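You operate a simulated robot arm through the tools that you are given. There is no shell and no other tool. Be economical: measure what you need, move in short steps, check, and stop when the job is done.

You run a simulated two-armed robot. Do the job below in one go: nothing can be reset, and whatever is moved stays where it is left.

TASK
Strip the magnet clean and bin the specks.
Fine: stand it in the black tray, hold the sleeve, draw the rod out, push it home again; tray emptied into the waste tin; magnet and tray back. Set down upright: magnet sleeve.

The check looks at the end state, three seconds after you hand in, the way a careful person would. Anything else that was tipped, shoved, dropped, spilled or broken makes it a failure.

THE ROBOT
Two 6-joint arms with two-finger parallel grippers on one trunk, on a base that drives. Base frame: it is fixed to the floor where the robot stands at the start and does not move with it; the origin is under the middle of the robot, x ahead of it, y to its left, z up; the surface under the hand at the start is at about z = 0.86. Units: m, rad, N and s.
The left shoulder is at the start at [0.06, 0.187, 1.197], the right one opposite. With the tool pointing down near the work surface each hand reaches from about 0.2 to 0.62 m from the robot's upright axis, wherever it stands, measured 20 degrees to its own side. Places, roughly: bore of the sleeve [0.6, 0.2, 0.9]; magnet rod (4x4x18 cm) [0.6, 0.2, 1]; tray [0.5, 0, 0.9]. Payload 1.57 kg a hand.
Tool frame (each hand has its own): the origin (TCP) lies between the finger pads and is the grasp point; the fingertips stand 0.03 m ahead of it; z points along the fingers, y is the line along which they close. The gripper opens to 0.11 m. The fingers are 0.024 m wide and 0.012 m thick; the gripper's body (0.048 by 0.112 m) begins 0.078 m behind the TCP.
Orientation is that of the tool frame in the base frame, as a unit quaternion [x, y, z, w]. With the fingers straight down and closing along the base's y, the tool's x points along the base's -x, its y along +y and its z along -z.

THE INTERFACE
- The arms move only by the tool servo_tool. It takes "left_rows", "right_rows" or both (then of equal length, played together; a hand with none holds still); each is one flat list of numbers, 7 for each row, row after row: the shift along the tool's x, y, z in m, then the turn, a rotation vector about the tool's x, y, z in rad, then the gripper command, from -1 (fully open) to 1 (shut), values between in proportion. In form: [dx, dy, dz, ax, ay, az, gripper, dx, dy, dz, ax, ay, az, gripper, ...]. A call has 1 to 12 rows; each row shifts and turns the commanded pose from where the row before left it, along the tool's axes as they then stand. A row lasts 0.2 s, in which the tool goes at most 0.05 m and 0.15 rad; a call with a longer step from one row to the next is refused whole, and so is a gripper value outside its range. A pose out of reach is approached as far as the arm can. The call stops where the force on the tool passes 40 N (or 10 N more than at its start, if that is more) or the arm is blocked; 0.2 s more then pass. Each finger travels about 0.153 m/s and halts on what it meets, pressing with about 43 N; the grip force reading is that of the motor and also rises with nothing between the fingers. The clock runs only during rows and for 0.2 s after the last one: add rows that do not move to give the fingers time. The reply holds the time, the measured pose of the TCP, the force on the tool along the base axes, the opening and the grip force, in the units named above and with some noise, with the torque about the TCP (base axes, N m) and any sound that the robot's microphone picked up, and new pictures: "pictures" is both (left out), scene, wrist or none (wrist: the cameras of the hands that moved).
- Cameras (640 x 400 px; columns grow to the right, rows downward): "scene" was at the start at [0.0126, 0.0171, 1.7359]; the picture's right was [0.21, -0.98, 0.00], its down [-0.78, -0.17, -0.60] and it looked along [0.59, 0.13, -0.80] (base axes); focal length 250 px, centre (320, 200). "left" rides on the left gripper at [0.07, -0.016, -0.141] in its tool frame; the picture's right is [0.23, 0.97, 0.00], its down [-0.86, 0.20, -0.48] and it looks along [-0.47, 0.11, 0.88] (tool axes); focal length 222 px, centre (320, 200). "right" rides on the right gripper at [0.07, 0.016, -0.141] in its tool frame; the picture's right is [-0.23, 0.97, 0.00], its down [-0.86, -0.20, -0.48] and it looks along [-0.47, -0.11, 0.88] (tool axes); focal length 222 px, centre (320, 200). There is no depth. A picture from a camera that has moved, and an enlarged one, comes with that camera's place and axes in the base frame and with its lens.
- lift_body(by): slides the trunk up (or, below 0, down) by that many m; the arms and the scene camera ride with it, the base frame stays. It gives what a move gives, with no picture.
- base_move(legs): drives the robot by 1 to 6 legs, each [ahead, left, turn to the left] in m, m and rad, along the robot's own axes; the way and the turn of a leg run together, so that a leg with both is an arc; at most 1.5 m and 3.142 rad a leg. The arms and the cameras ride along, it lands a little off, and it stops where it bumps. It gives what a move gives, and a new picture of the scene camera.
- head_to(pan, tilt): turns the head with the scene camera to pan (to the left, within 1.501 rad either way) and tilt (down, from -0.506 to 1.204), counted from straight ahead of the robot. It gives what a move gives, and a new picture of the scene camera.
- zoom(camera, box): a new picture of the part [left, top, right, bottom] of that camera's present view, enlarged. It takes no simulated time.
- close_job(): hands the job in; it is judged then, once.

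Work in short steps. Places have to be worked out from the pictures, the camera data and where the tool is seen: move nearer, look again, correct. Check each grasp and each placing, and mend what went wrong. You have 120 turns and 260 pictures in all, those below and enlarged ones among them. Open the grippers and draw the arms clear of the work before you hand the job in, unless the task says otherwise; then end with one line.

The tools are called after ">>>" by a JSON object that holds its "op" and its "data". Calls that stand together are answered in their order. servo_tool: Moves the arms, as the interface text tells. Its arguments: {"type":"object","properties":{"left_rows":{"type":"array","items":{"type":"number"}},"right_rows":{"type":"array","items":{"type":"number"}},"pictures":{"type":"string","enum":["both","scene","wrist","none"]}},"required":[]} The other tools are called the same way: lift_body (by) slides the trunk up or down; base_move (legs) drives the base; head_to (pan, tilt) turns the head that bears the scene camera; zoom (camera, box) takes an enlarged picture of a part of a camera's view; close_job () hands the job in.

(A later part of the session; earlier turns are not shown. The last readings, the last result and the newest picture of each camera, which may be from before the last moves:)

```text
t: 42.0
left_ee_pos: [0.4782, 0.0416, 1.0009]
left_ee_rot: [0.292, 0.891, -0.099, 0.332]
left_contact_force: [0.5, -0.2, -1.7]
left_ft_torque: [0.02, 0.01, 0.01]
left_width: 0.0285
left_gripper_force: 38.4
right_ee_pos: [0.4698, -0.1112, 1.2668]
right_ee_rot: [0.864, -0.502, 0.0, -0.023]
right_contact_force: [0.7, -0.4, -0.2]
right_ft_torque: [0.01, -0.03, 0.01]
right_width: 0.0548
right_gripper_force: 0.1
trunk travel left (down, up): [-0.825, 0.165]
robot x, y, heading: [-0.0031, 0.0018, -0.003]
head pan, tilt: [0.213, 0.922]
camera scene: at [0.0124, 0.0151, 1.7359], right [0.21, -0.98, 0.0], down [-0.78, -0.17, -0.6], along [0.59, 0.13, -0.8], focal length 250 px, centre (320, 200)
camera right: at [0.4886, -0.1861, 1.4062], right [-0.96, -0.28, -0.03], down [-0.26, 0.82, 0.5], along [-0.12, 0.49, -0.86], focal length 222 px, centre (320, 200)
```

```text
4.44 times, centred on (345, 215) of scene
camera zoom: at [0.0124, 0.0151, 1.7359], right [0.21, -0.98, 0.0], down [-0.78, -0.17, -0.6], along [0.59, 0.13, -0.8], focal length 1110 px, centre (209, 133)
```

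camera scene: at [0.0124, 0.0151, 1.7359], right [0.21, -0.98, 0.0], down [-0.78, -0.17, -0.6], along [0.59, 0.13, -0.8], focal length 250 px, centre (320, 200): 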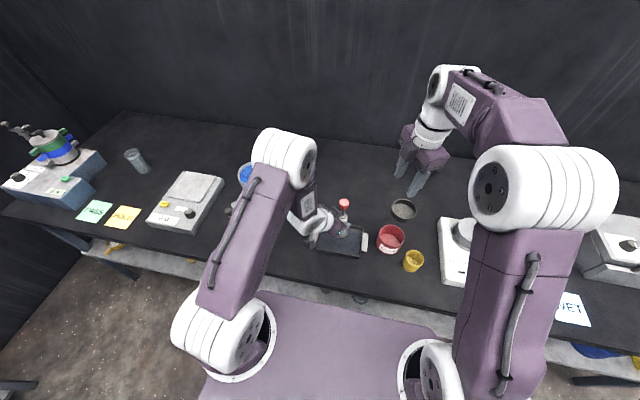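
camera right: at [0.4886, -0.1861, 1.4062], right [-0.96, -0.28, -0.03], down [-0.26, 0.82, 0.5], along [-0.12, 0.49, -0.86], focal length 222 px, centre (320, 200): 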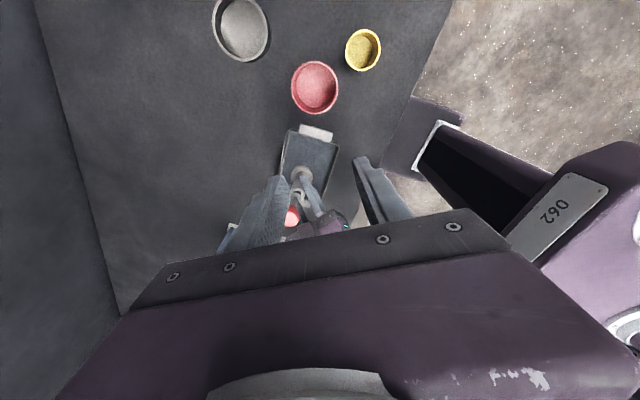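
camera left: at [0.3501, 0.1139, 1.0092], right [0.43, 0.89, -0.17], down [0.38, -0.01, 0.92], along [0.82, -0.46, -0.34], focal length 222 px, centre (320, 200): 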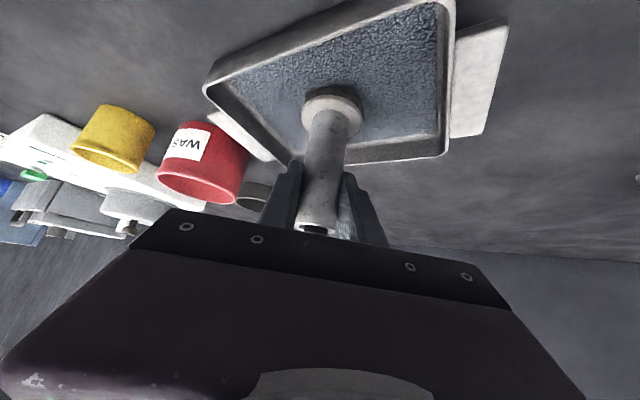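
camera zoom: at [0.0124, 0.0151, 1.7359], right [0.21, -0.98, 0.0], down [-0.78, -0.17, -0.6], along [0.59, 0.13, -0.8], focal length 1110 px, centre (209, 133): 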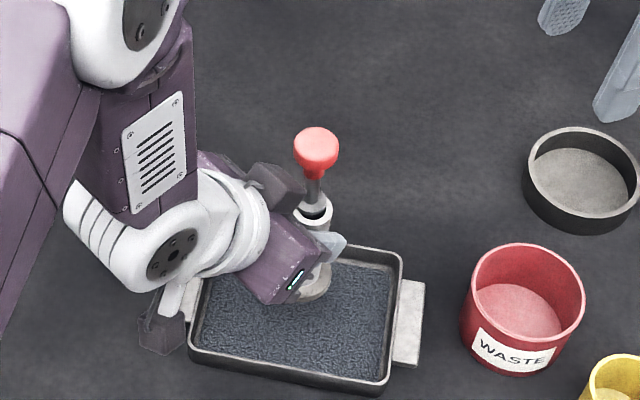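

Rod is home and looks the same as at the start. Now I'll lift the magnet 4 cm and yaw the left hand back for the return trip.

>>> {"op": "servo_tool", "data": {"left_rows": [-0.013, 0.0003, -0.0152, 0, 0, 0, 1, -0.013, 0.0003, -0.0152, 0, 0, 0, 1, 0, 0, 0, -0.0793, 0.0018, -0.0928, 1, 0, 0, 0, -0.0793, 0.0018, -0.0928, 1, 0, 0, 0, -0.0793, 0.0018, -0.0928, 1, 0, 0, 0, -0.0793, 0.0018, -0.0928, 1, 0, 0, 0, -0.0793, 0.0018, -0.0928, 1, 0, 0, 0, 0, 0, 0, 1], "pictures": "none"}}

```text
t: 43.8
left_ee_pos: [0.479, 0.0422, 1.0412]
left_ee_rot: [0.009, 0.938, 0.005, 0.347]
left_contact_force: [-0.1, 0.1, -1.7]
left_ft_torque: [0.0, 0.04, 0.0]
left_width: 0.0283
left_gripper_force: 38.7
right_ee_pos: [0.4719, -0.1091, 1.2677]
right_ee_rot: [0.864, -0.502, 0.001, -0.022]
right_contact_force: [0.0, 0.0, 0.4]
right_ft_torque: [0.01, -0.04, 0.0]
right_width: 0.0549
right_gripper_force: 0.0
trunk travel left (down, up): [-0.825, 0.165]
robot x, y, heading: [0.0003, 0.0003, 0.002]
head pan, tilt: [0.213, 0.922]
```

Now carrying the magnet back over its original spot.

>>> {"op": "servo_tool", "data": {"left_rows": [-0.0151, 0.0174, 0.0133, 0, 0, 0, 1, -0.0151, 0.0174, 0.0133, 0, 0, 0, 1, -0.0151, 0.0174, 0.0133, 0, 0, 0, 1, -0.0151, 0.0174, 0.0133, 0, 0, 0, 1, -0.0151, 0.0174, 0.0133, 0, 0, 0, 1, -0.0151, 0.0174, 0.0133, 0, 0, 0, 1, -0.0151, 0.0174, 0.0133, 0, 0, 0, 1, -0.0151, 0.0174, 0.0133, 0, 0, 0, 1, 0, 0, 0, 0, 0, 0, 1], "pictures": "both"}}

>>> {"op": "zoom", "data": {"camera": "scene", "box": [270, 130, 390, 250]}}

```text
t: 45.8
left_ee_pos: [0.6426, 0.1784, 1.04]
left_ee_rot: [0.01, 0.938, 0.005, 0.347]
left_contact_force: [0.6, 0.0, -2.1]
left_ft_torque: [0.0, -0.03, 0.02]
left_width: 0.0284
left_gripper_force: 38.4
right_ee_pos: [0.4723, -0.1089, 1.2669]
right_ee_rot: [0.864, -0.502, 0.001, -0.023]
right_contact_force: [-0.3, 0.1, -0.2]
right_ft_torque: [0.0, 0.02, 0.0]
right_width: 0.055
right_gripper_force: 0.0
trunk travel left (down, up): [-0.825, 0.165]
robot x, y, heading: [-0.0, -0.0017, -0.001]
head pan, tilt: [0.213, 0.922]
camera scene: at [0.0126, 0.0168, 1.7359], right [0.21, -0.98, 0.0], down [-0.78, -0.17, -0.6], along [0.59, 0.13, -0.8], focal length 250 px, centre (320, 200)
camera left: at [0.4968, 0.1635, 1.1012], right [-0.16, 0.98, -0.13], down [0.34, 0.18, 0.92], along [0.93, 0.1, -0.36], focal length 222 px, centre (320, 200)
```

scene: 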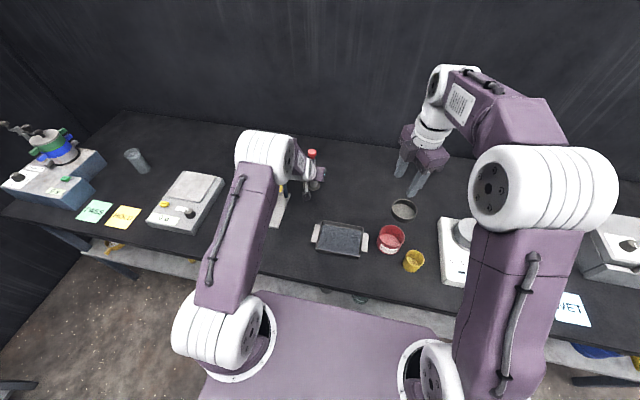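
left: 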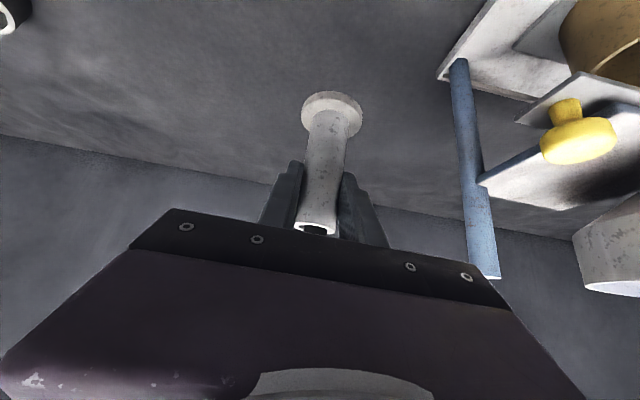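

```text
3.33 times, centred on (330, 190) of scene
camera zoom: at [0.0126, 0.0168, 1.7359], right [0.21, -0.98, 0.0], down [-0.78, -0.17, -0.6], along [0.59, 0.13, -0.8], focal length 833 px, centre (287, 233)
```

zoom: 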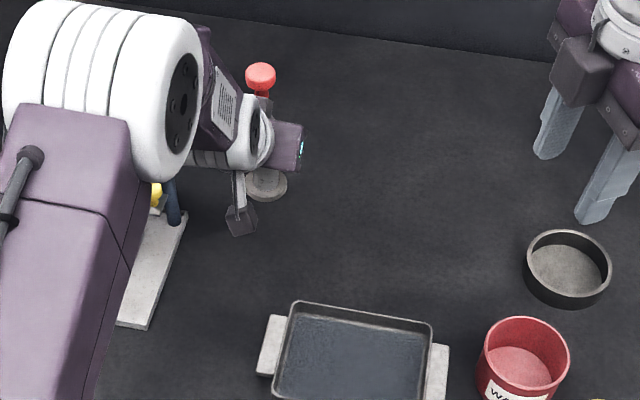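

Lowering back to the table: 9.7 cm quickly, then feel for contact.

>>> {"op": "servo_tool", "data": {"left_rows": [0.0127, -0.0003, 0.0148, 0, 0, 0, 1, 0.0127, -0.0003, 0.0148, 0, 0, 0, 1, 0.0127, -0.0003, 0.0148, 0, 0, 0, 1, 0.0127, -0.0003, 0.0148, 0, 0, 0, 1, 0.0108, -0.0003, 0.0126, 0, 0, 0, 1, 0.001, 0, 0.0011, 0, 0, 0, 1, 0.001, 0, 0.0011, 0, 0, 0, 1, 0, 0, 0, 0, 0, 0, 1], "pictures": "none"}}

```text
t: 47.6
left_ee_pos: [0.6421, 0.1789, 0.9437]
left_ee_rot: [0.009, 0.938, 0.005, 0.347]
left_contact_force: [-0.4, -0.1, -1.6]
left_ft_torque: [0.01, 0.01, 0.0]
left_width: 0.0285
left_gripper_force: 38.0
right_ee_pos: [0.4723, -0.1096, 1.2669]
right_ee_rot: [0.865, -0.502, 0.001, -0.023]
right_contact_force: [-0.7, -1.3, -0.3]
right_ft_torque: [-0.03, -0.01, 0.0]
right_width: 0.0549
right_gripper_force: 0.0
trunk travel left (down, up): [-0.825, 0.165]
robot x, y, heading: [-0.0012, 0.001, -0.002]
head pan, tilt: [0.213, 0.922]
```

No contact yet at 0.9437. Feeling further.

>>> {"op": "servo_tool", "data": {"left_rows": [0.001, 0, 0.0011, 0, 0, 0, 1, 0.001, 0, 0.0011, 0, 0, 0, 1, 0.0006, 0, 0.0008, 0, 0, 0, 1, 0.0006, 0, 0.0008, 0, 0, 0, 1, 0, 0, 0, 0, 0, 0, 1], "pictures": "none"}}

```text
t: 48.8
left_ee_pos: [0.6422, 0.179, 0.9382]
left_ee_rot: [0.01, 0.938, 0.004, 0.347]
left_contact_force: [-0.3, 0.6, -2.1]
left_ft_torque: [0.03, -0.04, -0.02]
left_width: 0.0286
left_gripper_force: 38.6
right_ee_pos: [0.4727, -0.1098, 1.2665]
right_ee_rot: [0.864, -0.502, 0.001, -0.023]
right_contact_force: [0.4, -0.6, -0.3]
right_ft_torque: [0.02, -0.01, 0.01]
right_width: 0.0548
right_gripper_force: 0.0
trunk travel left (down, up): [-0.825, 0.165]
robot x, y, heading: [-0.0013, -0.0005, 0.001]
head pan, tilt: [0.213, 0.922]
```

>>> {"op": "servo_tool", "data": {"left_rows": [0.0006, 0, 0.0008, 0, 0, 0, 1, 0.0006, 0, 0.0008, 0, 0, 0, 1, 0.0006, 0, 0.0008, 0, 0, 0, 1, 0, 0, 0, 0, 0, 0, 1], "pictures": "none"}}

```text
t: 49.8
left_ee_pos: [0.6425, 0.1781, 0.9364]
left_ee_rot: [0.01, 0.937, 0.004, 0.348]
left_contact_force: [-0.2, 0.3, 0.9]
left_ft_torque: [-0.08, -0.06, -0.02]
left_width: 0.0284
left_gripper_force: 38.1
right_ee_pos: [0.4732, -0.1097, 1.2665]
right_ee_rot: [0.864, -0.503, 0.0, -0.022]
right_contact_force: [0.7, 0.1, -0.6]
right_ft_torque: [0.01, -0.02, -0.02]
right_width: 0.0552
right_gripper_force: 0.0
trunk travel left (down, up): [-0.825, 0.165]
robot x, y, heading: [-0.0023, 0.001, 0.004]
head pan, tilt: [0.213, 0.922]
```

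The load has come off the hand: contact. One more half-millimetre, then a gentle release.

>>> {"op": "servo_tool", "data": {"left_rows": [0.0004, 0, 0.0005, 0, 0, 0, 1, 0, 0, 0, 0, 0, 0, 1, 0, 0, 0, 0, 0, 0, 0.4, 0, 0, 0, 0, 0, 0, 0.2, 0, 0, 0, 0, 0, 0, 0, 0, 0, 0, 0, 0, 0, -0.3], "pictures": "wrist"}}

>>> {"op": "zoom", "data": {"camera": "scene", "box": [270, 140, 360, 230]}}

```text
t: 51.2
left_ee_pos: [0.642, 0.1781, 0.9353]
left_ee_rot: [0.01, 0.938, 0.004, 0.347]
left_contact_force: [0.0, -0.5, 0.2]
left_ft_torque: [-0.01, 0.01, 0.01]
left_width: 0.0717
left_gripper_force: 0.0
right_ee_pos: [0.4713, -0.111, 1.2671]
right_ee_rot: [0.864, -0.502, 0.002, -0.022]
right_contact_force: [-0.4, 0.0, 1.0]
right_ft_torque: [0.02, 0.0, 0.04]
right_width: 0.0548
right_gripper_force: 0.2
trunk travel left (down, up): [-0.825, 0.165]
robot x, y, heading: [-0.0016, 0.0009, -0.0]
head pan, tilt: [0.213, 0.922]
camera left: at [0.4963, 0.1637, 0.9956], right [-0.16, 0.98, -0.13], down [0.34, 0.18, 0.92], along [0.93, 0.1, -0.36], focal length 222 px, centre (320, 200)
```

left: 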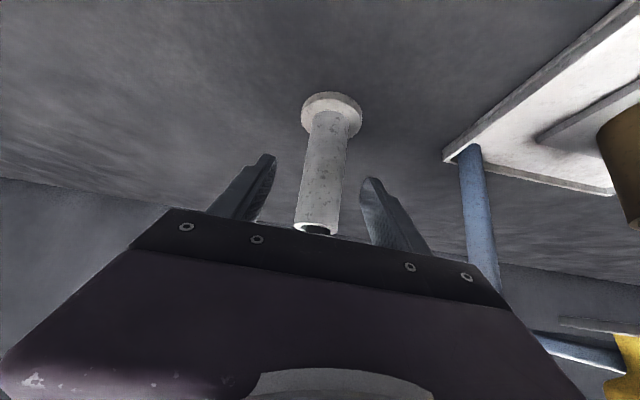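

```text
4.44 times, centred on (315, 185) of scene
camera zoom: at [0.0127, 0.0172, 1.7359], right [0.21, -0.98, 0.0], down [-0.78, -0.17, -0.6], along [0.59, 0.13, -0.8], focal length 1110 px, centre (342, 267)
```

zoom: 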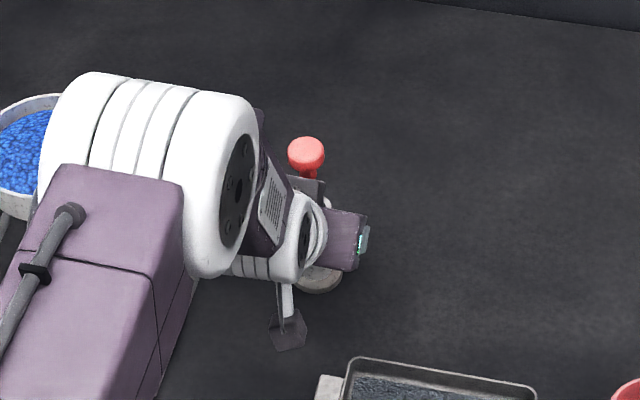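

Free and standing. Backing out along the finger direction.

>>> {"op": "servo_tool", "data": {"left_rows": [0, 0, -0.03, 0, 0, 0, -0.3, 0, 0, -0.04, 0, 0, 0, -0.3, 0, 0, -0.04, 0, 0, 0, -0.3, 0, 0, -0.04, 0, 0, 0, -0.3, 0, 0, -0.04, 0, 0, 0, -0.3, -0.02, 0, -0.03, 0, 0, 0, -0.3], "pictures": "both"}}

>>> {"op": "zoom", "data": {"camera": "scene", "box": [290, 160, 340, 210]}}

>>> {"op": "zoom", "data": {"camera": "left", "box": [270, 60, 390, 200]}}

```text
t: 52.6
left_ee_pos: [0.5137, 0.1792, 1.115]
left_ee_rot: [0.01, 0.938, 0.004, 0.347]
left_contact_force: [0.1, 0.2, -0.7]
left_ft_torque: [-0.02, -0.03, 0.03]
left_width: 0.0713
left_gripper_force: 0.1
right_ee_pos: [0.4703, -0.11, 1.2672]
right_ee_rot: [0.865, -0.502, 0.001, -0.024]
right_contact_force: [1.2, -1.0, -0.1]
right_ft_torque: [0.01, -0.06, 0.0]
right_width: 0.0551
right_gripper_force: 0.1
trunk travel left (down, up): [-0.825, 0.165]
robot x, y, heading: [-0.002, 0.0032, -0.002]
head pan, tilt: [0.213, 0.922]
camera scene: at [0.0111, 0.0169, 1.7359], right [0.21, -0.98, 0.0], down [-0.78, -0.17, -0.6], along [0.59, 0.13, -0.8], focal length 250 px, centre (320, 200)
camera left: at [0.367, 0.1632, 1.1764], right [-0.16, 0.98, -0.13], down [0.34, 0.18, 0.92], along [0.93, 0.1, -0.36], focal length 222 px, centre (320, 200)
```

scene: 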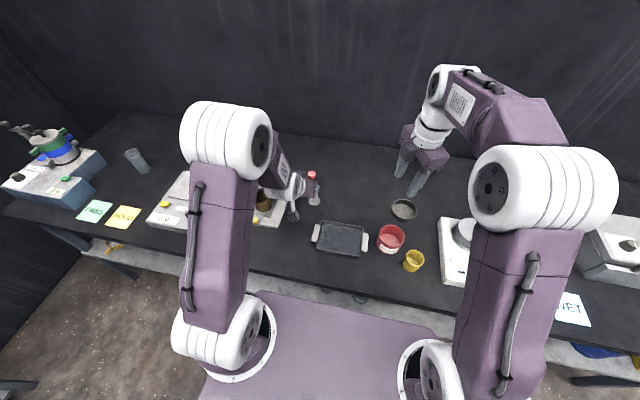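
left: 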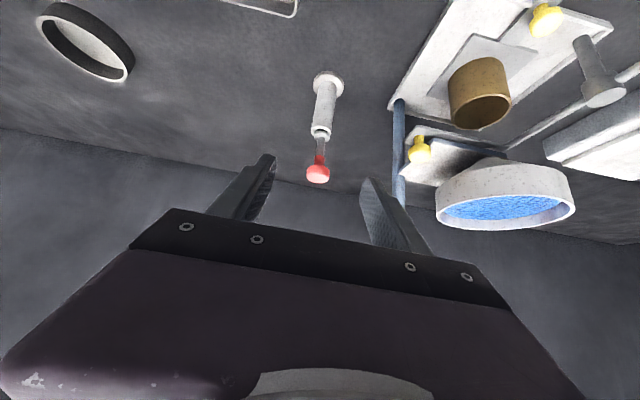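

```text
8.00 times, centred on (315, 185) of scene
camera zoom: at [0.0111, 0.0169, 1.7359], right [0.21, -0.98, 0.0], down [-0.78, -0.17, -0.6], along [0.59, 0.13, -0.8], focal length 1998 px, centre (360, 320)
```

zoom: 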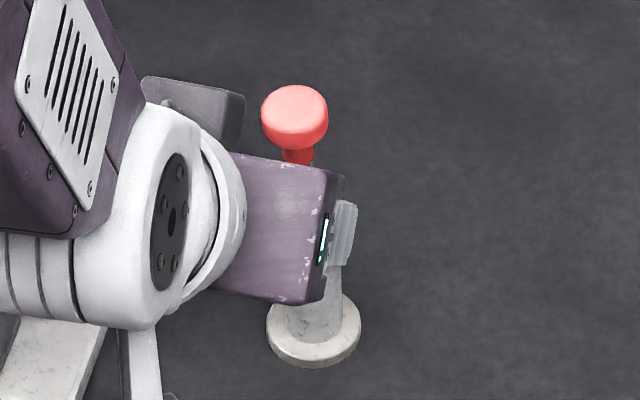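

```text
2.86 times, centred on (330, 130) of left
camera zoom: at [0.367, 0.1632, 1.1764], right [-0.16, 0.98, -0.13], down [0.34, 0.18, 0.92], along [0.93, 0.1, -0.36], focal length 635 px, centre (291, 400)
```

zoom: 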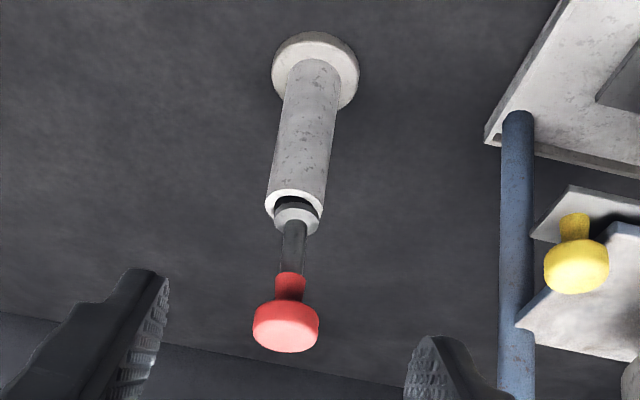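

The magnet stands upright and home: the rod only leans within its own clearance. Next I'll study the tray's handles and the tin.

>>> {"op": "zoom", "data": {"camera": "right", "box": [260, 50, 380, 200]}}

>>> {"op": "zoom", "data": {"camera": "scene", "box": [305, 210, 415, 290]}}

```text
2.67 times, centred on (320, 125) of right
camera zoom: at [0.4877, -0.1844, 1.4069], right [-0.96, -0.28, -0.04], down [-0.26, 0.82, 0.5], along [-0.11, 0.49, -0.86], focal length 592 px, centre (320, 400)
```

zoom: 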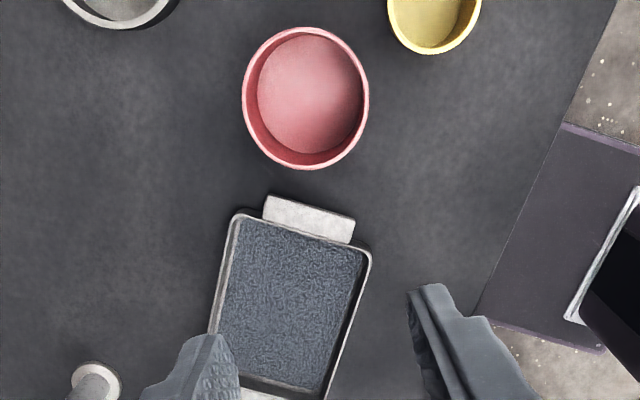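

```text
5.00 times, centred on (360, 250) of scene
camera zoom: at [0.0111, 0.0169, 1.7359], right [0.21, -0.98, 0.0], down [-0.78, -0.17, -0.6], along [0.59, 0.13, -0.8], focal length 1249 px, centre (120, -50)
```

zoom: 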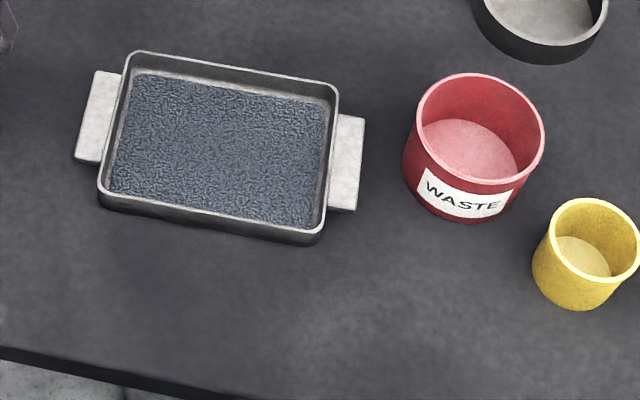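

Plan: the right hand pinches the +y end wall plus slab from above and tilts the tray so its near-right corner pours over the tin at about (0.507, −0.148). First I'll retract the left arm and return the right hand to neutral yaw.

>>> {"op": "servo_tool", "data": {"left_rows": [-0.005, 0.02, -0.034, 0, 0, 0, -0.3, -0.005, 0.02, -0.034, 0, 0, 0, -0.3, -0.005, 0.02, -0.034, 0, 0, 0, -0.3, -0.005, 0.02, -0.034, 0, 0, 0, -0.3, -0.005, 0.02, -0.034, 0, 0, 0, -0.3, -0.005, 0.02, -0.034, 0, 0, 0, -0.3, 0, 0, 0, 0, 0, 0, -0.3, 0, 0, 0, 0, 0, 0, -0.3], "right_rows": [0, 0, 0, -0.0405, 0.0206, 0, -1, 0, 0, 0, 0, 0, 0.149, -1, 0, 0, 0, 0, 0, 0.149, -1, 0, 0, 0, 0, 0, 0.149, -1, 0, 0, 0, 0, 0, 0.149, -1, 0, 0, 0, 0, 0, 0.149, -1, 0, 0, 0, 0, 0, 0.149, -1, 0, 0, 0, 0, 0, 0.149, -1], "pictures": "none"}}

>>> {"op": "servo_tool", "data": {"right_rows": [0, 0, 0, 0, 0, 0.149, -1, 0, 0, 0, 0, 0, 0.149, -1, 0, 0, 0, 0, 0, 0.149, -1, 0, 0, 0, 0, 0, 0.149, -1, 0, 0, 0, 0, 0, 0.149, -1, 0, 0, 0, 0, 0, 0.149, -1, 0, 0, 0, 0, 0, 0.149, -1, 0, 0, 0, 0, 0, 0, -1], "pictures": "scene"}}

>>> {"op": "zoom", "data": {"camera": "scene", "box": [285, 150, 345, 210]}}

```text
t: 54.4
left_ee_pos: [0.4061, 0.2966, 1.2905]
left_ee_rot: [0.01, 0.938, 0.004, 0.348]
left_contact_force: [0.1, -0.2, 0.1]
left_ft_torque: [0.03, 0.05, 0.01]
left_width: 0.0716
left_gripper_force: 0.0
right_ee_pos: [0.4727, -0.1094, 1.2669]
right_ee_rot: [-0.499, 0.867, 0.0, 0.0]
right_contact_force: [-0.2, 0.4, -0.1]
right_ft_torque: [-0.01, 0.0, 0.0]
right_width: 0.1099
right_gripper_force: 0.0
trunk travel left (down, up): [-0.825, 0.165]
robot x, y, heading: [-0.0053, -0.0006, -0.002]
head pan, tilt: [0.213, 0.922]
```

```text
t: 56.2
left_ee_pos: [0.4054, 0.2965, 1.2903]
left_ee_rot: [0.01, 0.938, 0.004, 0.348]
left_contact_force: [-0.7, -0.1, 0.0]
left_ft_torque: [-0.02, -0.01, -0.02]
left_width: 0.0714
left_gripper_force: 0.1
right_ee_pos: [0.4729, -0.11, 1.2672]
right_ee_rot: [-0.001, 1.0, 0.0, 0.001]
right_contact_force: [0.2, -0.5, 0.0]
right_ft_torque: [-0.01, 0.02, 0.01]
right_width: 0.11
right_gripper_force: 0.0
trunk travel left (down, up): [-0.825, 0.165]
robot x, y, heading: [-0.0013, 0.0012, 0.003]
head pan, tilt: [0.213, 0.922]
camera scene: at [0.0125, 0.0172, 1.7359], right [0.21, -0.98, 0.0], down [-0.78, -0.17, -0.6], along [0.59, 0.13, -0.8], focal length 250 px, centre (320, 200)
```

scene: 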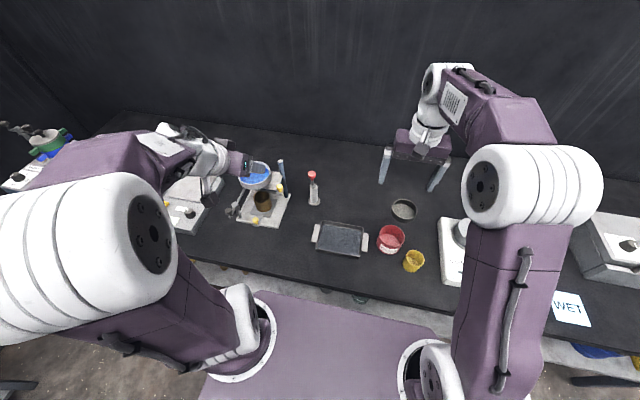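

```text
6.67 times, centred on (315, 180) of scene
camera zoom: at [0.0125, 0.0172, 1.7359], right [0.21, -0.98, 0.0], down [-0.78, -0.17, -0.6], along [0.59, 0.13, -0.8], focal length 1665 px, centre (353, 333)
```

zoom: 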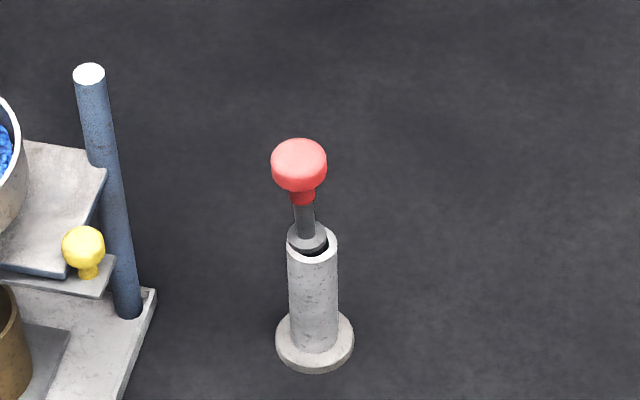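

Sleeve upright with rod seated. Now a dry run, without the tray, of the pouring tilt with the right hand to check it can reach.

>>> {"op": "servo_tool", "data": {"right_rows": [0, 0.015, 0.04, 0, 0, 0, -0.2, 0, 0.016, 0.04, 0, 0, 0, -0.2, 0, 0, 0, -0.1114, -0.0935, 0, -0.2, 0, 0, 0, -0.1114, -0.0935, 0, -0.2, 0, 0, 0, -0.1114, -0.0935, 0, -0.2, 0, 0, 0, -0.1114, -0.0935, 0, -0.2, 0, 0, 0, -0.1114, -0.0935, 0, -0.2, 0, 0, 0, -0.1114, -0.0935, 0, -0.2, 0, 0, 0, -0.1114, -0.0935, 0, -0.2, 0, 0, 0, -0.1114, -0.0935, 0, -0.2, 0, 0, 0, -0.1114, -0.0935, 0, -0.2, 0, 0, 0, 0, 0, 0, -0.2], "pictures": "scene"}}

```text
t: 58.8
left_ee_pos: [0.4063, 0.2977, 1.2898]
left_ee_rot: [0.009, 0.938, 0.005, 0.347]
left_contact_force: [-0.6, 0.7, -0.8]
left_ft_torque: [-0.05, -0.01, 0.03]
left_width: 0.0713
left_gripper_force: 0.2
right_ee_pos: [0.4728, -0.0787, 1.186]
right_ee_rot: [0.0, 0.793, 0.466, 0.392]
right_contact_force: [1.1, -0.5, 0.6]
right_ft_torque: [-0.02, 0.01, 0.0]
right_width: 0.0657
right_gripper_force: 0.0
trunk travel left (down, up): [-0.825, 0.165]
robot x, y, heading: [0.003, -0.0007, -0.001]
head pan, tilt: [0.213, 0.922]
camera scene: at [0.012, 0.0175, 1.7359], right [0.21, -0.98, 0.0], down [-0.78, -0.17, -0.6], along [0.59, 0.13, -0.8], focal length 250 px, centre (320, 200)
```

scene: 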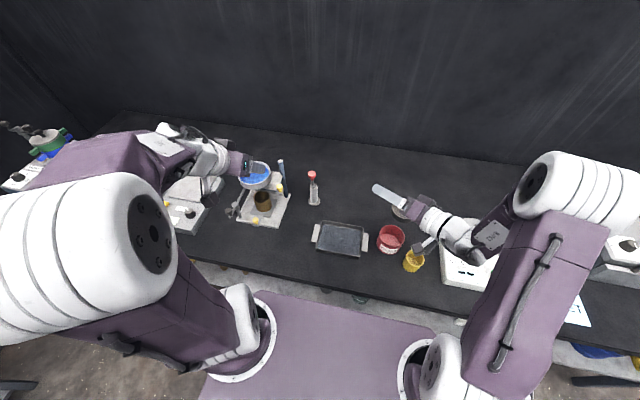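

Reaches 75° with no trouble. Testing 25° more.

>>> {"op": "servo_tool", "data": {"right_rows": [0, 0, 0, -0.1114, -0.0935, 0, -0.2, 0, 0, 0, -0.1114, -0.0935, 0, -0.2, 0, 0, 0, -0.1114, -0.0935, 0, -0.2, 0, 0, 0, 0, 0, 0, -0.2], "pictures": "none"}}

```text
t: 59.8
left_ee_pos: [0.405, 0.2971, 1.2908]
left_ee_rot: [0.009, 0.938, 0.005, 0.347]
left_contact_force: [-0.2, -0.7, 0.2]
left_ft_torque: [-0.03, 0.0, 0.01]
left_width: 0.0716
left_gripper_force: 0.0
right_ee_pos: [0.472, -0.0788, 1.1874]
right_ee_rot: [0.0, 0.642, 0.587, 0.493]
right_contact_force: [-0.4, -0.7, 0.2]
right_ft_torque: [0.01, 0.01, -0.01]
right_width: 0.0658
right_gripper_force: 0.0
trunk travel left (down, up): [-0.825, 0.165]
robot x, y, heading: [-0.0011, 0.0021, 0.003]
head pan, tilt: [0.213, 0.922]
```

It reaches 100°. Untilting and moving above the tray's +y end.

>>> {"op": "servo_tool", "data": {"right_rows": [0, 0, 0, 0.1114, 0.0935, 0, -0.2, 0, 0, 0, 0.1114, 0.0935, 0, -0.2, 0, 0, 0, 0.1114, 0.0935, 0, -0.2, 0, 0, 0, 0.1114, 0.0935, 0, -0.2, 0, 0, 0, 0.1114, 0.0935, 0, -0.2, 0, 0, 0, 0.1114, 0.0935, 0, -0.2, 0, 0, 0, 0.1114, 0.0935, 0, -0.2, 0, 0, 0, 0.1114, 0.0935, 0, -0.2, 0, 0, 0, 0.1114, 0.0935, 0, -0.2, 0, 0, 0, 0.1114, 0.0935, 0, -0.2, 0, 0, 0, 0.1114, 0.0935, 0, -0.2, 0, 0, 0, 0.1114, 0.0935, 0, -0.2], "pictures": "none"}}

>>> {"op": "servo_tool", "data": {"right_rows": [0, 0.036, 0, 0, 0, 0, -0.3, 0, 0.036, 0, 0, 0, 0, -0.3, 0, 0.036, 0, 0, 0, 0, -0.3, -0.002, 0.036, 0.02, 0, 0, 0, -0.3, -0.003, 0.036, 0.03, 0, 0, 0, -0.3, -0.004, 0.033, 0.04, 0, 0, 0, -0.3, 0, 0, 0.04, 0, 0, 0, -0.3, 0, 0, 0, 0, 0, 0, -0.3], "pictures": "both"}}

>>> {"op": "zoom", "data": {"camera": "right", "box": [200, 60, 460, 230]}}

>>> {"op": "zoom", "data": {"camera": "scene", "box": [290, 180, 390, 270]}}

```text
t: 62.4
left_ee_pos: [0.4067, 0.298, 1.29]
left_ee_rot: [0.01, 0.938, 0.003, 0.347]
left_contact_force: [0.2, 0.7, -0.4]
left_ft_torque: [0.02, 0.03, -0.03]
left_width: 0.0711
left_gripper_force: 0.1
right_ee_pos: [0.4734, -0.077, 1.1859]
right_ee_rot: [0.0, 1.0, -0.002, 0.0]
right_contact_force: [0.4, 0.5, -0.5]
right_ft_torque: [-0.02, -0.01, 0.01]
right_width: 0.0659
right_gripper_force: 0.0
trunk travel left (down, up): [-0.825, 0.165]
robot x, y, heading: [-0.0, 0.0017, -0.001]
head pan, tilt: [0.213, 0.922]
```

```text
refused: row 6 steps farther than a row can; nothing moved
```

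```text
2.35 times, centred on (330, 145) of right
camera zoom: at [0.404, -0.0619, 1.3281], right [0.23, 0.97, 0.0], down [0.86, -0.2, 0.48], along [0.47, -0.11, -0.88], focal length 523 px, centre (296, 329)
```

zoom: 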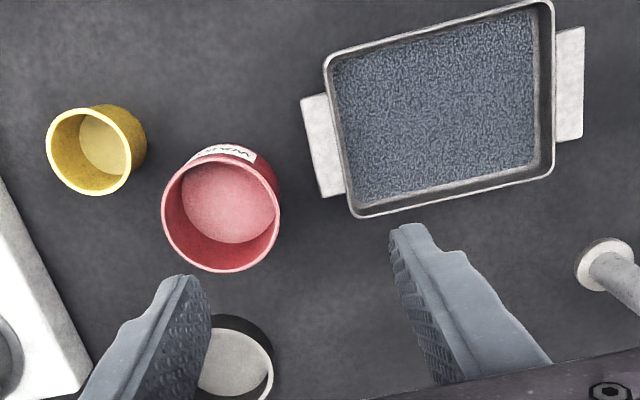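

```text
4.44 times, centred on (340, 225) of scene
camera zoom: at [0.0139, 0.0183, 1.7359], right [0.21, -0.98, 0.0], down [-0.78, -0.17, -0.6], along [0.59, 0.13, -0.8], focal length 1110 px, centre (231, 89)
```

zoom: 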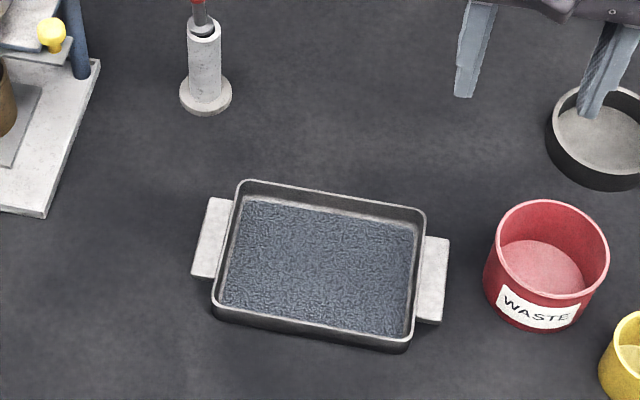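

Row limit exceeded; I'll redo it with smaller steps. The +y handle spans y ≈ 0.125–0.148, so the pinch centre is (0.482, 0.133).

>>> {"op": "servo_tool", "data": {"right_rows": [0, 0.035, 0, 0, 0, 0, -0.2, 0, 0.035, 0, 0, 0, 0, -0.2, 0, 0.035, 0, 0, 0, 0, -0.2, -0.002, 0.035, 0.01, 0, 0, 0, -0.2, -0.003, 0.035, 0.02, 0, 0, 0, -0.2, -0.004, 0.035, 0.03, 0, 0, 0, -0.2, 0, 0, 0.04, 0, 0, 0, -0.2, 0, 0, 0.04, 0, 0, 0, -0.2, 0, 0, 0.036, 0, 0, 0, -0.2, 0, 0, 0, 0, 0, 0, -0.2], "pictures": "both"}}

>>> {"op": "zoom", "data": {"camera": "right", "box": [200, 60, 460, 230]}}

>>> {"op": "zoom", "data": {"camera": "scene", "box": [290, 180, 390, 270]}}

```text
t: 64.6
left_ee_pos: [0.4061, 0.2962, 1.2912]
left_ee_rot: [0.01, 0.938, 0.004, 0.346]
left_contact_force: [0.5, -0.1, 0.1]
left_ft_torque: [-0.03, -0.02, 0.02]
left_width: 0.0716
left_gripper_force: 0.1
right_ee_pos: [0.4813, 0.1308, 1.0111]
right_ee_rot: [-0.001, 1.0, 0.001, 0.0]
right_contact_force: [-0.6, 0.2, -0.1]
right_ft_torque: [-0.04, 0.0, -0.04]
right_width: 0.0662
right_gripper_force: 0.0
trunk travel left (down, up): [-0.825, 0.165]
robot x, y, heading: [-0.0004, -0.0001, -0.006]
head pan, tilt: [0.213, 0.922]
camera scene: at [0.012, 0.0168, 1.7359], right [0.21, -0.98, 0.0], down [-0.78, -0.17, -0.6], along [0.59, 0.13, -0.8], focal length 250 px, centre (320, 200)
camera right: at [0.411, 0.1461, 1.152], right [0.23, 0.97, 0.0], down [0.86, -0.2, 0.48], along [0.47, -0.11, -0.88], focal length 222 px, centre (320, 200)
```

scene: 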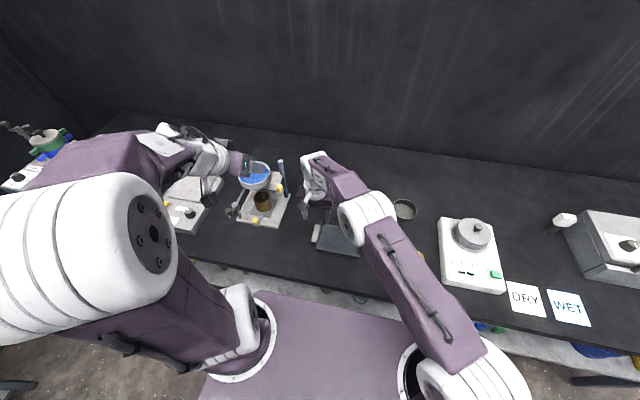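
right: 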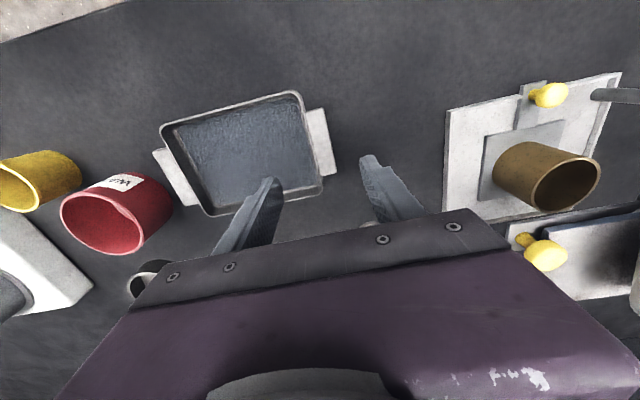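

```text
2.35 times, centred on (330, 145) of right
camera zoom: at [0.411, 0.1461, 1.152], right [0.23, 0.97, 0.0], down [0.86, -0.2, 0.48], along [0.47, -0.11, -0.88], focal length 523 px, centre (296, 329)
```

zoom: 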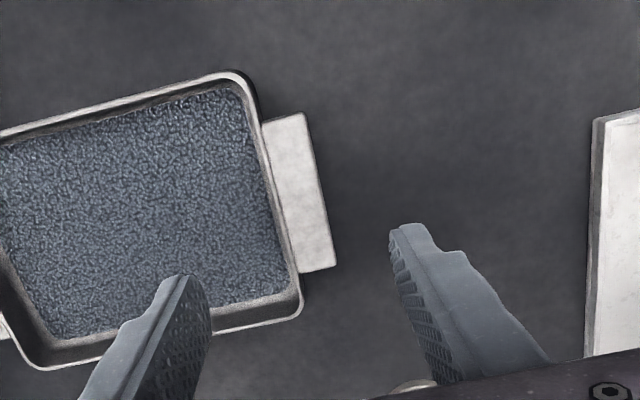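

```text
4.44 times, centred on (340, 225) of scene
camera zoom: at [0.012, 0.0168, 1.7359], right [0.21, -0.98, 0.0], down [-0.78, -0.17, -0.6], along [0.59, 0.13, -0.8], focal length 1110 px, centre (231, 89)
```

zoom: 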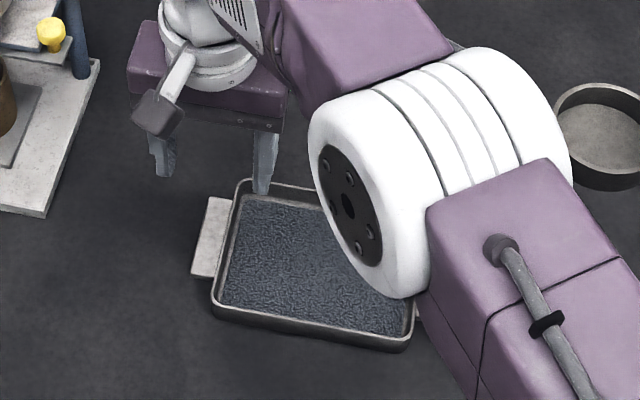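

Pinch centre measures y ≈ 0.130, and the hand is there now. Descending 9.5 cm, then checking.

>>> {"op": "servo_tool", "data": {"right_rows": [0, 0, 0.03, 0, 0, 0, -0.2, 0, 0, 0.03, 0, 0, 0, -0.2, 0, 0, 0.02, 0, 0, 0, -0.2, 0, 0, 0.015, 0, 0, 0, -0.2, 0, 0, 0, 0, 0, 0, -0.2], "pictures": "wrist"}}

>>> {"op": "zoom", "data": {"camera": "right", "box": [200, 80, 440, 240]}}

>>> {"op": "zoom", "data": {"camera": "scene", "box": [300, 200, 360, 250]}}

```text
t: 65.8
left_ee_pos: [0.4066, 0.2967, 1.29]
left_ee_rot: [0.01, 0.938, 0.004, 0.348]
left_contact_force: [0.4, -1.1, 0.1]
left_ft_torque: [-0.01, 0.0, 0.0]
left_width: 0.0712
left_gripper_force: 0.0
right_ee_pos: [0.4752, 0.1284, 0.9167]
right_ee_rot: [-0.001, 1.0, 0.001, 0.0]
right_contact_force: [0.0, -0.2, -0.2]
right_ft_torque: [-0.04, -0.02, 0.0]
right_width: 0.0661
right_gripper_force: 0.0
right hand out of reach, approached as far as the arm can: row 4
trunk travel left (down, up): [-0.825, 0.165]
robot x, y, heading: [0.005, 0.0004, 0.001]
head pan, tilt: [0.213, 0.922]
camera right: at [0.4058, 0.1432, 1.0582], right [0.23, 0.97, 0.0], down [0.86, -0.2, 0.48], along [0.47, -0.11, -0.88], focal length 222 px, centre (320, 200)
```

right: 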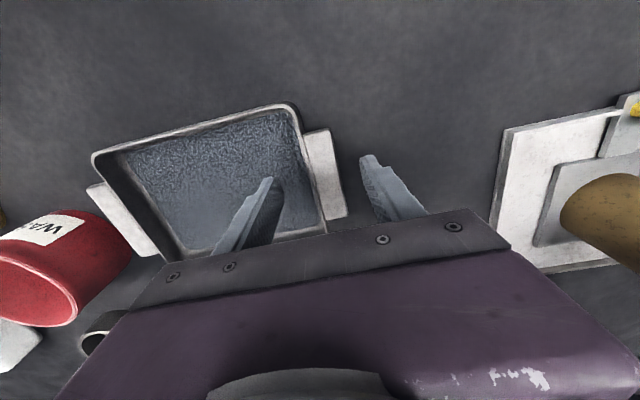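

```text
2.50 times, centred on (320, 160) of right
camera zoom: at [0.4058, 0.1432, 1.0582], right [0.23, 0.97, 0.0], down [0.86, -0.2, 0.48], along [0.47, -0.11, -0.88], focal length 555 px, centre (320, 300)
```

zoom: 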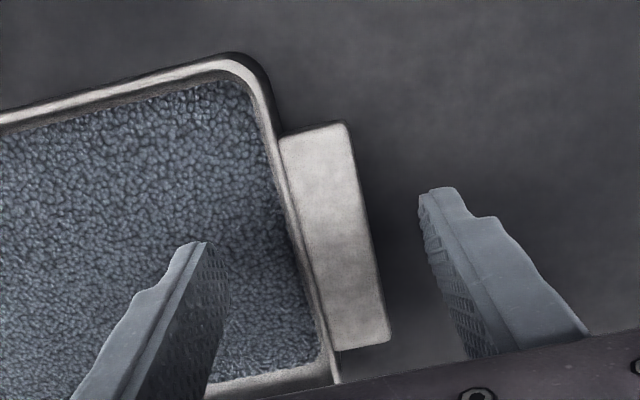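

```text
8.00 times, centred on (330, 225) of scene
camera zoom: at [0.0125, 0.0175, 1.7359], right [0.21, -0.98, 0.0], down [-0.78, -0.17, -0.6], along [0.59, 0.13, -0.8], focal length 1998 px, centre (240, 0)
```

zoom: 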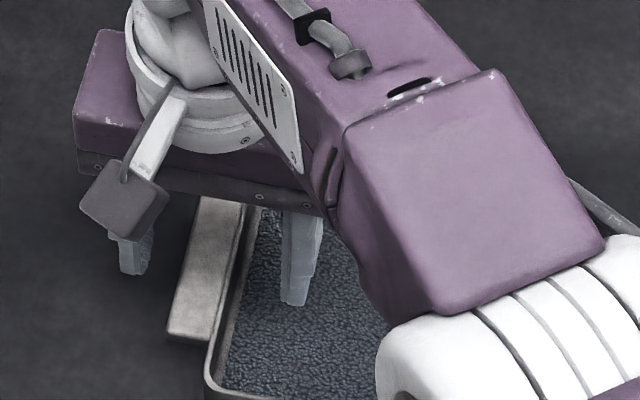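

The right arm runs out of reach at this depth. I'll raise the hand 6 cm, then lower the trunk 7 cm to bring the shoulder nearer.

>>> {"op": "servo_tool", "data": {"right_rows": [0, 0, -0.03, 0, 0, 0, -0.2, 0, 0, -0.04, 0, 0, 0, -0.2, 0, 0, 0, 0, 0, 0, -0.2], "pictures": "none"}}

>>> {"op": "lift_body", "data": {"by": -0.07}}

>>> {"op": "servo_tool", "data": {"right_rows": [0, 0, 0, 0, 0, 0, -0.2], "pictures": "both"}}

```text
t: 66.6
left_ee_pos: [0.4067, 0.2966, 1.2905]
left_ee_rot: [0.01, 0.938, 0.004, 0.347]
left_contact_force: [-0.3, -0.7, 1.3]
left_ft_torque: [0.01, -0.01, -0.01]
left_width: 0.0713
left_gripper_force: 0.1
right_ee_pos: [0.4854, 0.1353, 0.9858]
right_ee_rot: [0.001, 1.0, -0.001, -0.001]
right_contact_force: [-0.4, -0.3, -0.5]
right_ft_torque: [-0.03, -0.02, 0.0]
right_width: 0.0661
right_gripper_force: 0.0
right hand out of reach, approached as far as the arm can: row 1, 2
trunk travel left (down, up): [-0.825, 0.165]
robot x, y, heading: [-0.0014, -0.0002, -0.001]
head pan, tilt: [0.213, 0.922]
```

```text
t: 67.7
left_ee_pos: [0.4059, 0.2965, 1.2203]
left_ee_rot: [0.01, 0.938, 0.004, 0.347]
left_contact_force: [-1.2, -0.5, 0.8]
left_ft_torque: [0.01, -0.05, 0.01]
left_width: 0.0714
left_gripper_force: 0.0
right_ee_pos: [0.4847, 0.1348, 0.9158]
right_ee_rot: [-0.001, 1.0, -0.001, 0.0]
right_contact_force: [0.0, 0.3, -0.3]
right_ft_torque: [0.01, 0.01, -0.04]
right_width: 0.0662
right_gripper_force: 0.0
trunk travel left (down, up): [-0.755, 0.235]
robot x, y, heading: [-0.0035, -0.0035, -0.001]
head pan, tilt: [0.213, 0.922]
```

```text
t: 68.1
left_ee_pos: [0.4058, 0.2966, 1.2207]
left_ee_rot: [0.01, 0.938, 0.004, 0.346]
left_contact_force: [0.8, -0.7, 0.3]
left_ft_torque: [0.01, 0.02, 0.01]
left_width: 0.0714
left_gripper_force: 0.2
right_ee_pos: [0.4851, 0.1347, 0.9139]
right_ee_rot: [0.0, 1.0, -0.001, -0.001]
right_contact_force: [0.0, -0.1, -0.8]
right_ft_torque: [-0.03, 0.04, 0.0]
right_width: 0.066
right_gripper_force: 0.1
trunk travel left (down, up): [-0.755, 0.235]
robot x, y, heading: [-0.0012, -0.0017, 0.002]
head pan, tilt: [0.213, 0.922]
camera scene: at [0.0126, 0.0173, 1.6659], right [0.21, -0.98, 0.0], down [-0.78, -0.17, -0.6], along [0.59, 0.13, -0.8], focal length 250 px, centre (320, 200)
camera right: at [0.4157, 0.1503, 1.0569], right [0.23, 0.97, 0.0], down [0.86, -0.2, 0.48], along [0.46, -0.11, -0.88], focal length 222 px, centre (320, 200)
```

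scene: 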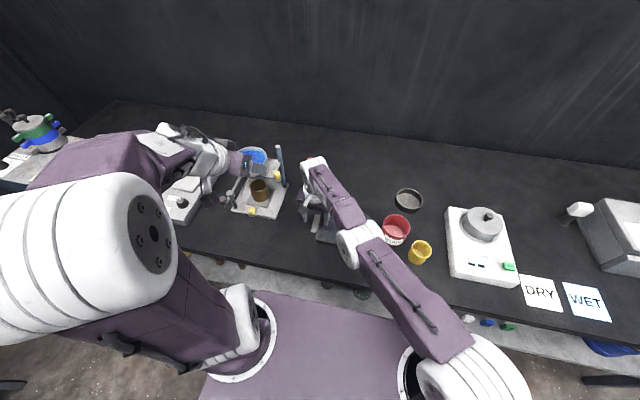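
right: 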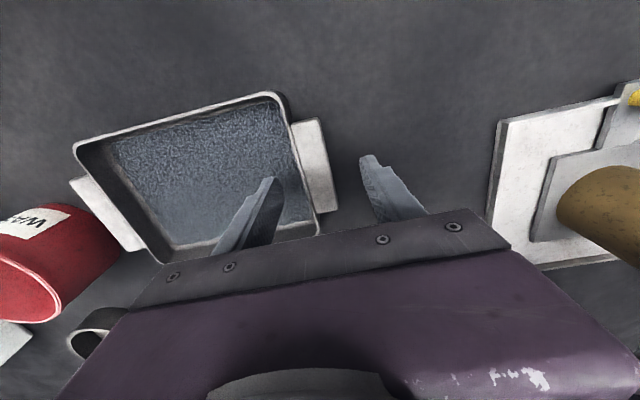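

Now within reach. Small correction to (0.481, 0.130) and down to z ≈ 0.90.

>>> {"op": "servo_tool", "data": {"right_rows": [0.004, -0.0047, 0, 0, 0, 0, -0.2, 0, 0, 0.005, 0, 0, 0, -0.2, 0, 0, 0.005, 0, 0, 0, -0.2, 0, 0, 0.003, 0, 0, 0, -0.2, 0, 0, 0, 0, 0, 0, -0.2], "pictures": "none"}}

>>> {"op": "zoom", "data": {"camera": "right", "box": [200, 80, 440, 240]}}

>>> {"op": "zoom", "data": {"camera": "scene", "box": [290, 190, 350, 250]}}

```text
t: 69.3
left_ee_pos: [0.406, 0.2974, 1.219]
left_ee_rot: [0.009, 0.938, 0.004, 0.347]
left_contact_force: [0.7, 0.0, -0.2]
left_ft_torque: [-0.03, -0.03, -0.02]
left_width: 0.0715
left_gripper_force: 0.0
right_ee_pos: [0.4864, 0.1355, 0.9018]
right_ee_rot: [-0.001, 1.0, -0.001, -0.001]
right_contact_force: [-0.5, 1.1, 0.2]
right_ft_torque: [-0.03, 0.02, 0.03]
right_width: 0.0661
right_gripper_force: 0.1
right hand out of reach, approached as far as the arm can: row 1
trunk travel left (down, up): [-0.755, 0.235]
robot x, y, heading: [0.0014, -0.0006, 0.007]
head pan, tilt: [0.213, 0.922]
```

```text
2.50 times, centred on (320, 160) of right
camera zoom: at [0.4159, 0.1508, 1.0434], right [0.23, 0.97, 0.0], down [0.86, -0.2, 0.48], along [0.47, -0.11, -0.88], focal length 555 px, centre (320, 300)
```

zoom: 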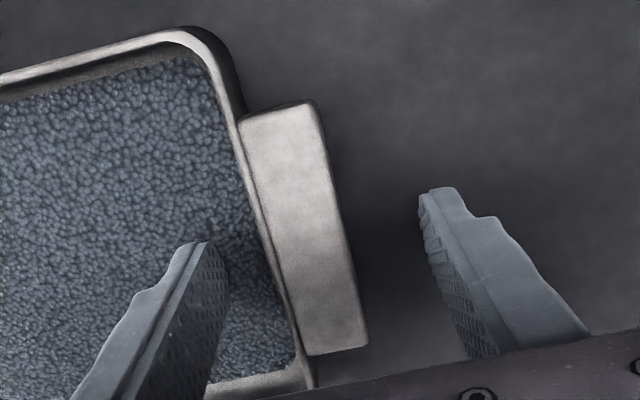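

```text
6.67 times, centred on (320, 220) of scene
camera zoom: at [0.0125, 0.0173, 1.6659], right [0.21, -0.98, 0.0], down [-0.78, -0.17, -0.6], along [0.59, 0.13, -0.8], focal length 1665 px, centre (320, 67)
```

zoom: 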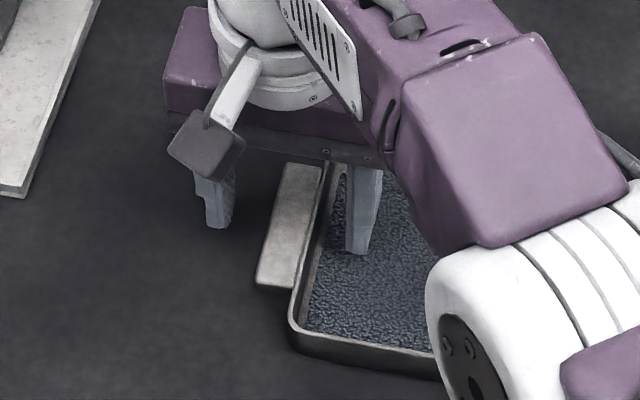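

The hand is about 5 mm too far toward +y. Nudging by −y.

>>> {"op": "servo_tool", "data": {"right_rows": [0, -0.004, 0, 0, 0, 0, -0.2, 0, -0.002, 0, 0, 0, 0, -0.2, 0, 0, 0, 0, 0, 0, -0.2], "pictures": "none"}}

```text
t: 70.1
left_ee_pos: [0.4065, 0.2968, 1.2197]
left_ee_rot: [0.01, 0.938, 0.004, 0.348]
left_contact_force: [-0.4, 1.0, -0.6]
left_ft_torque: [0.0, 0.0, 0.0]
left_width: 0.0716
left_gripper_force: 0.1
right_ee_pos: [0.4858, 0.1308, 0.9018]
right_ee_rot: [-0.001, 1.0, -0.001, -0.002]
right_contact_force: [0.0, -0.2, -0.1]
right_ft_torque: [-0.01, -0.01, -0.02]
right_width: 0.0661
right_gripper_force: 0.1
trunk travel left (down, up): [-0.755, 0.235]
robot x, y, heading: [0.0012, 0.0024, -0.004]
head pan, tilt: [0.213, 0.922]
```

Centred. Down another 4 mm, feeling for the floor.

>>> {"op": "servo_tool", "data": {"right_rows": [0, 0, 0.002, 0, 0, 0, -0.2, 0, 0, 0.002, 0, 0, 0, -0.2, 0, 0, 0, 0, 0, 0, -0.2], "pictures": "none"}}

>>> {"op": "zoom", "data": {"camera": "right", "box": [200, 80, 440, 240]}}

```text
t: 70.9
left_ee_pos: [0.4058, 0.2973, 1.2208]
left_ee_rot: [0.009, 0.938, 0.004, 0.347]
left_contact_force: [-0.7, -0.2, 0.4]
left_ft_torque: [0.02, 0.0, -0.03]
left_width: 0.0716
left_gripper_force: 0.1
right_ee_pos: [0.4871, 0.1295, 0.8977]
right_ee_rot: [-0.001, 1.0, 0.0, -0.001]
right_contact_force: [-0.7, -0.8, 0.7]
right_ft_torque: [0.04, -0.01, 0.02]
right_width: 0.066
right_gripper_force: 0.1
trunk travel left (down, up): [-0.755, 0.235]
robot x, y, heading: [0.0004, 0.003, 0.001]
head pan, tilt: [0.213, 0.922]
```

```text
2.50 times, centred on (320, 160) of right
camera zoom: at [0.4163, 0.1448, 1.0397], right [0.23, 0.97, 0.0], down [0.86, -0.2, 0.48], along [0.46, -0.11, -0.88], focal length 555 px, centre (320, 300)
```

zoom: 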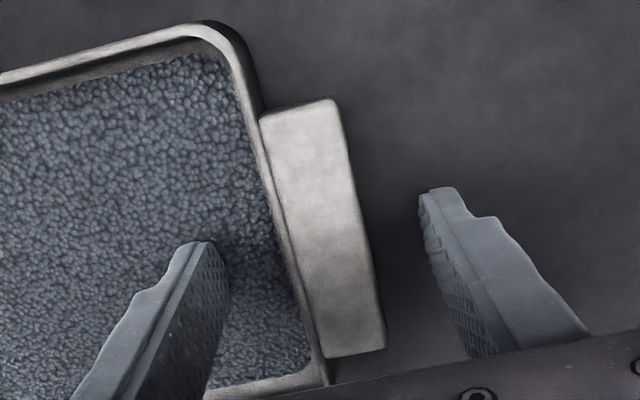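

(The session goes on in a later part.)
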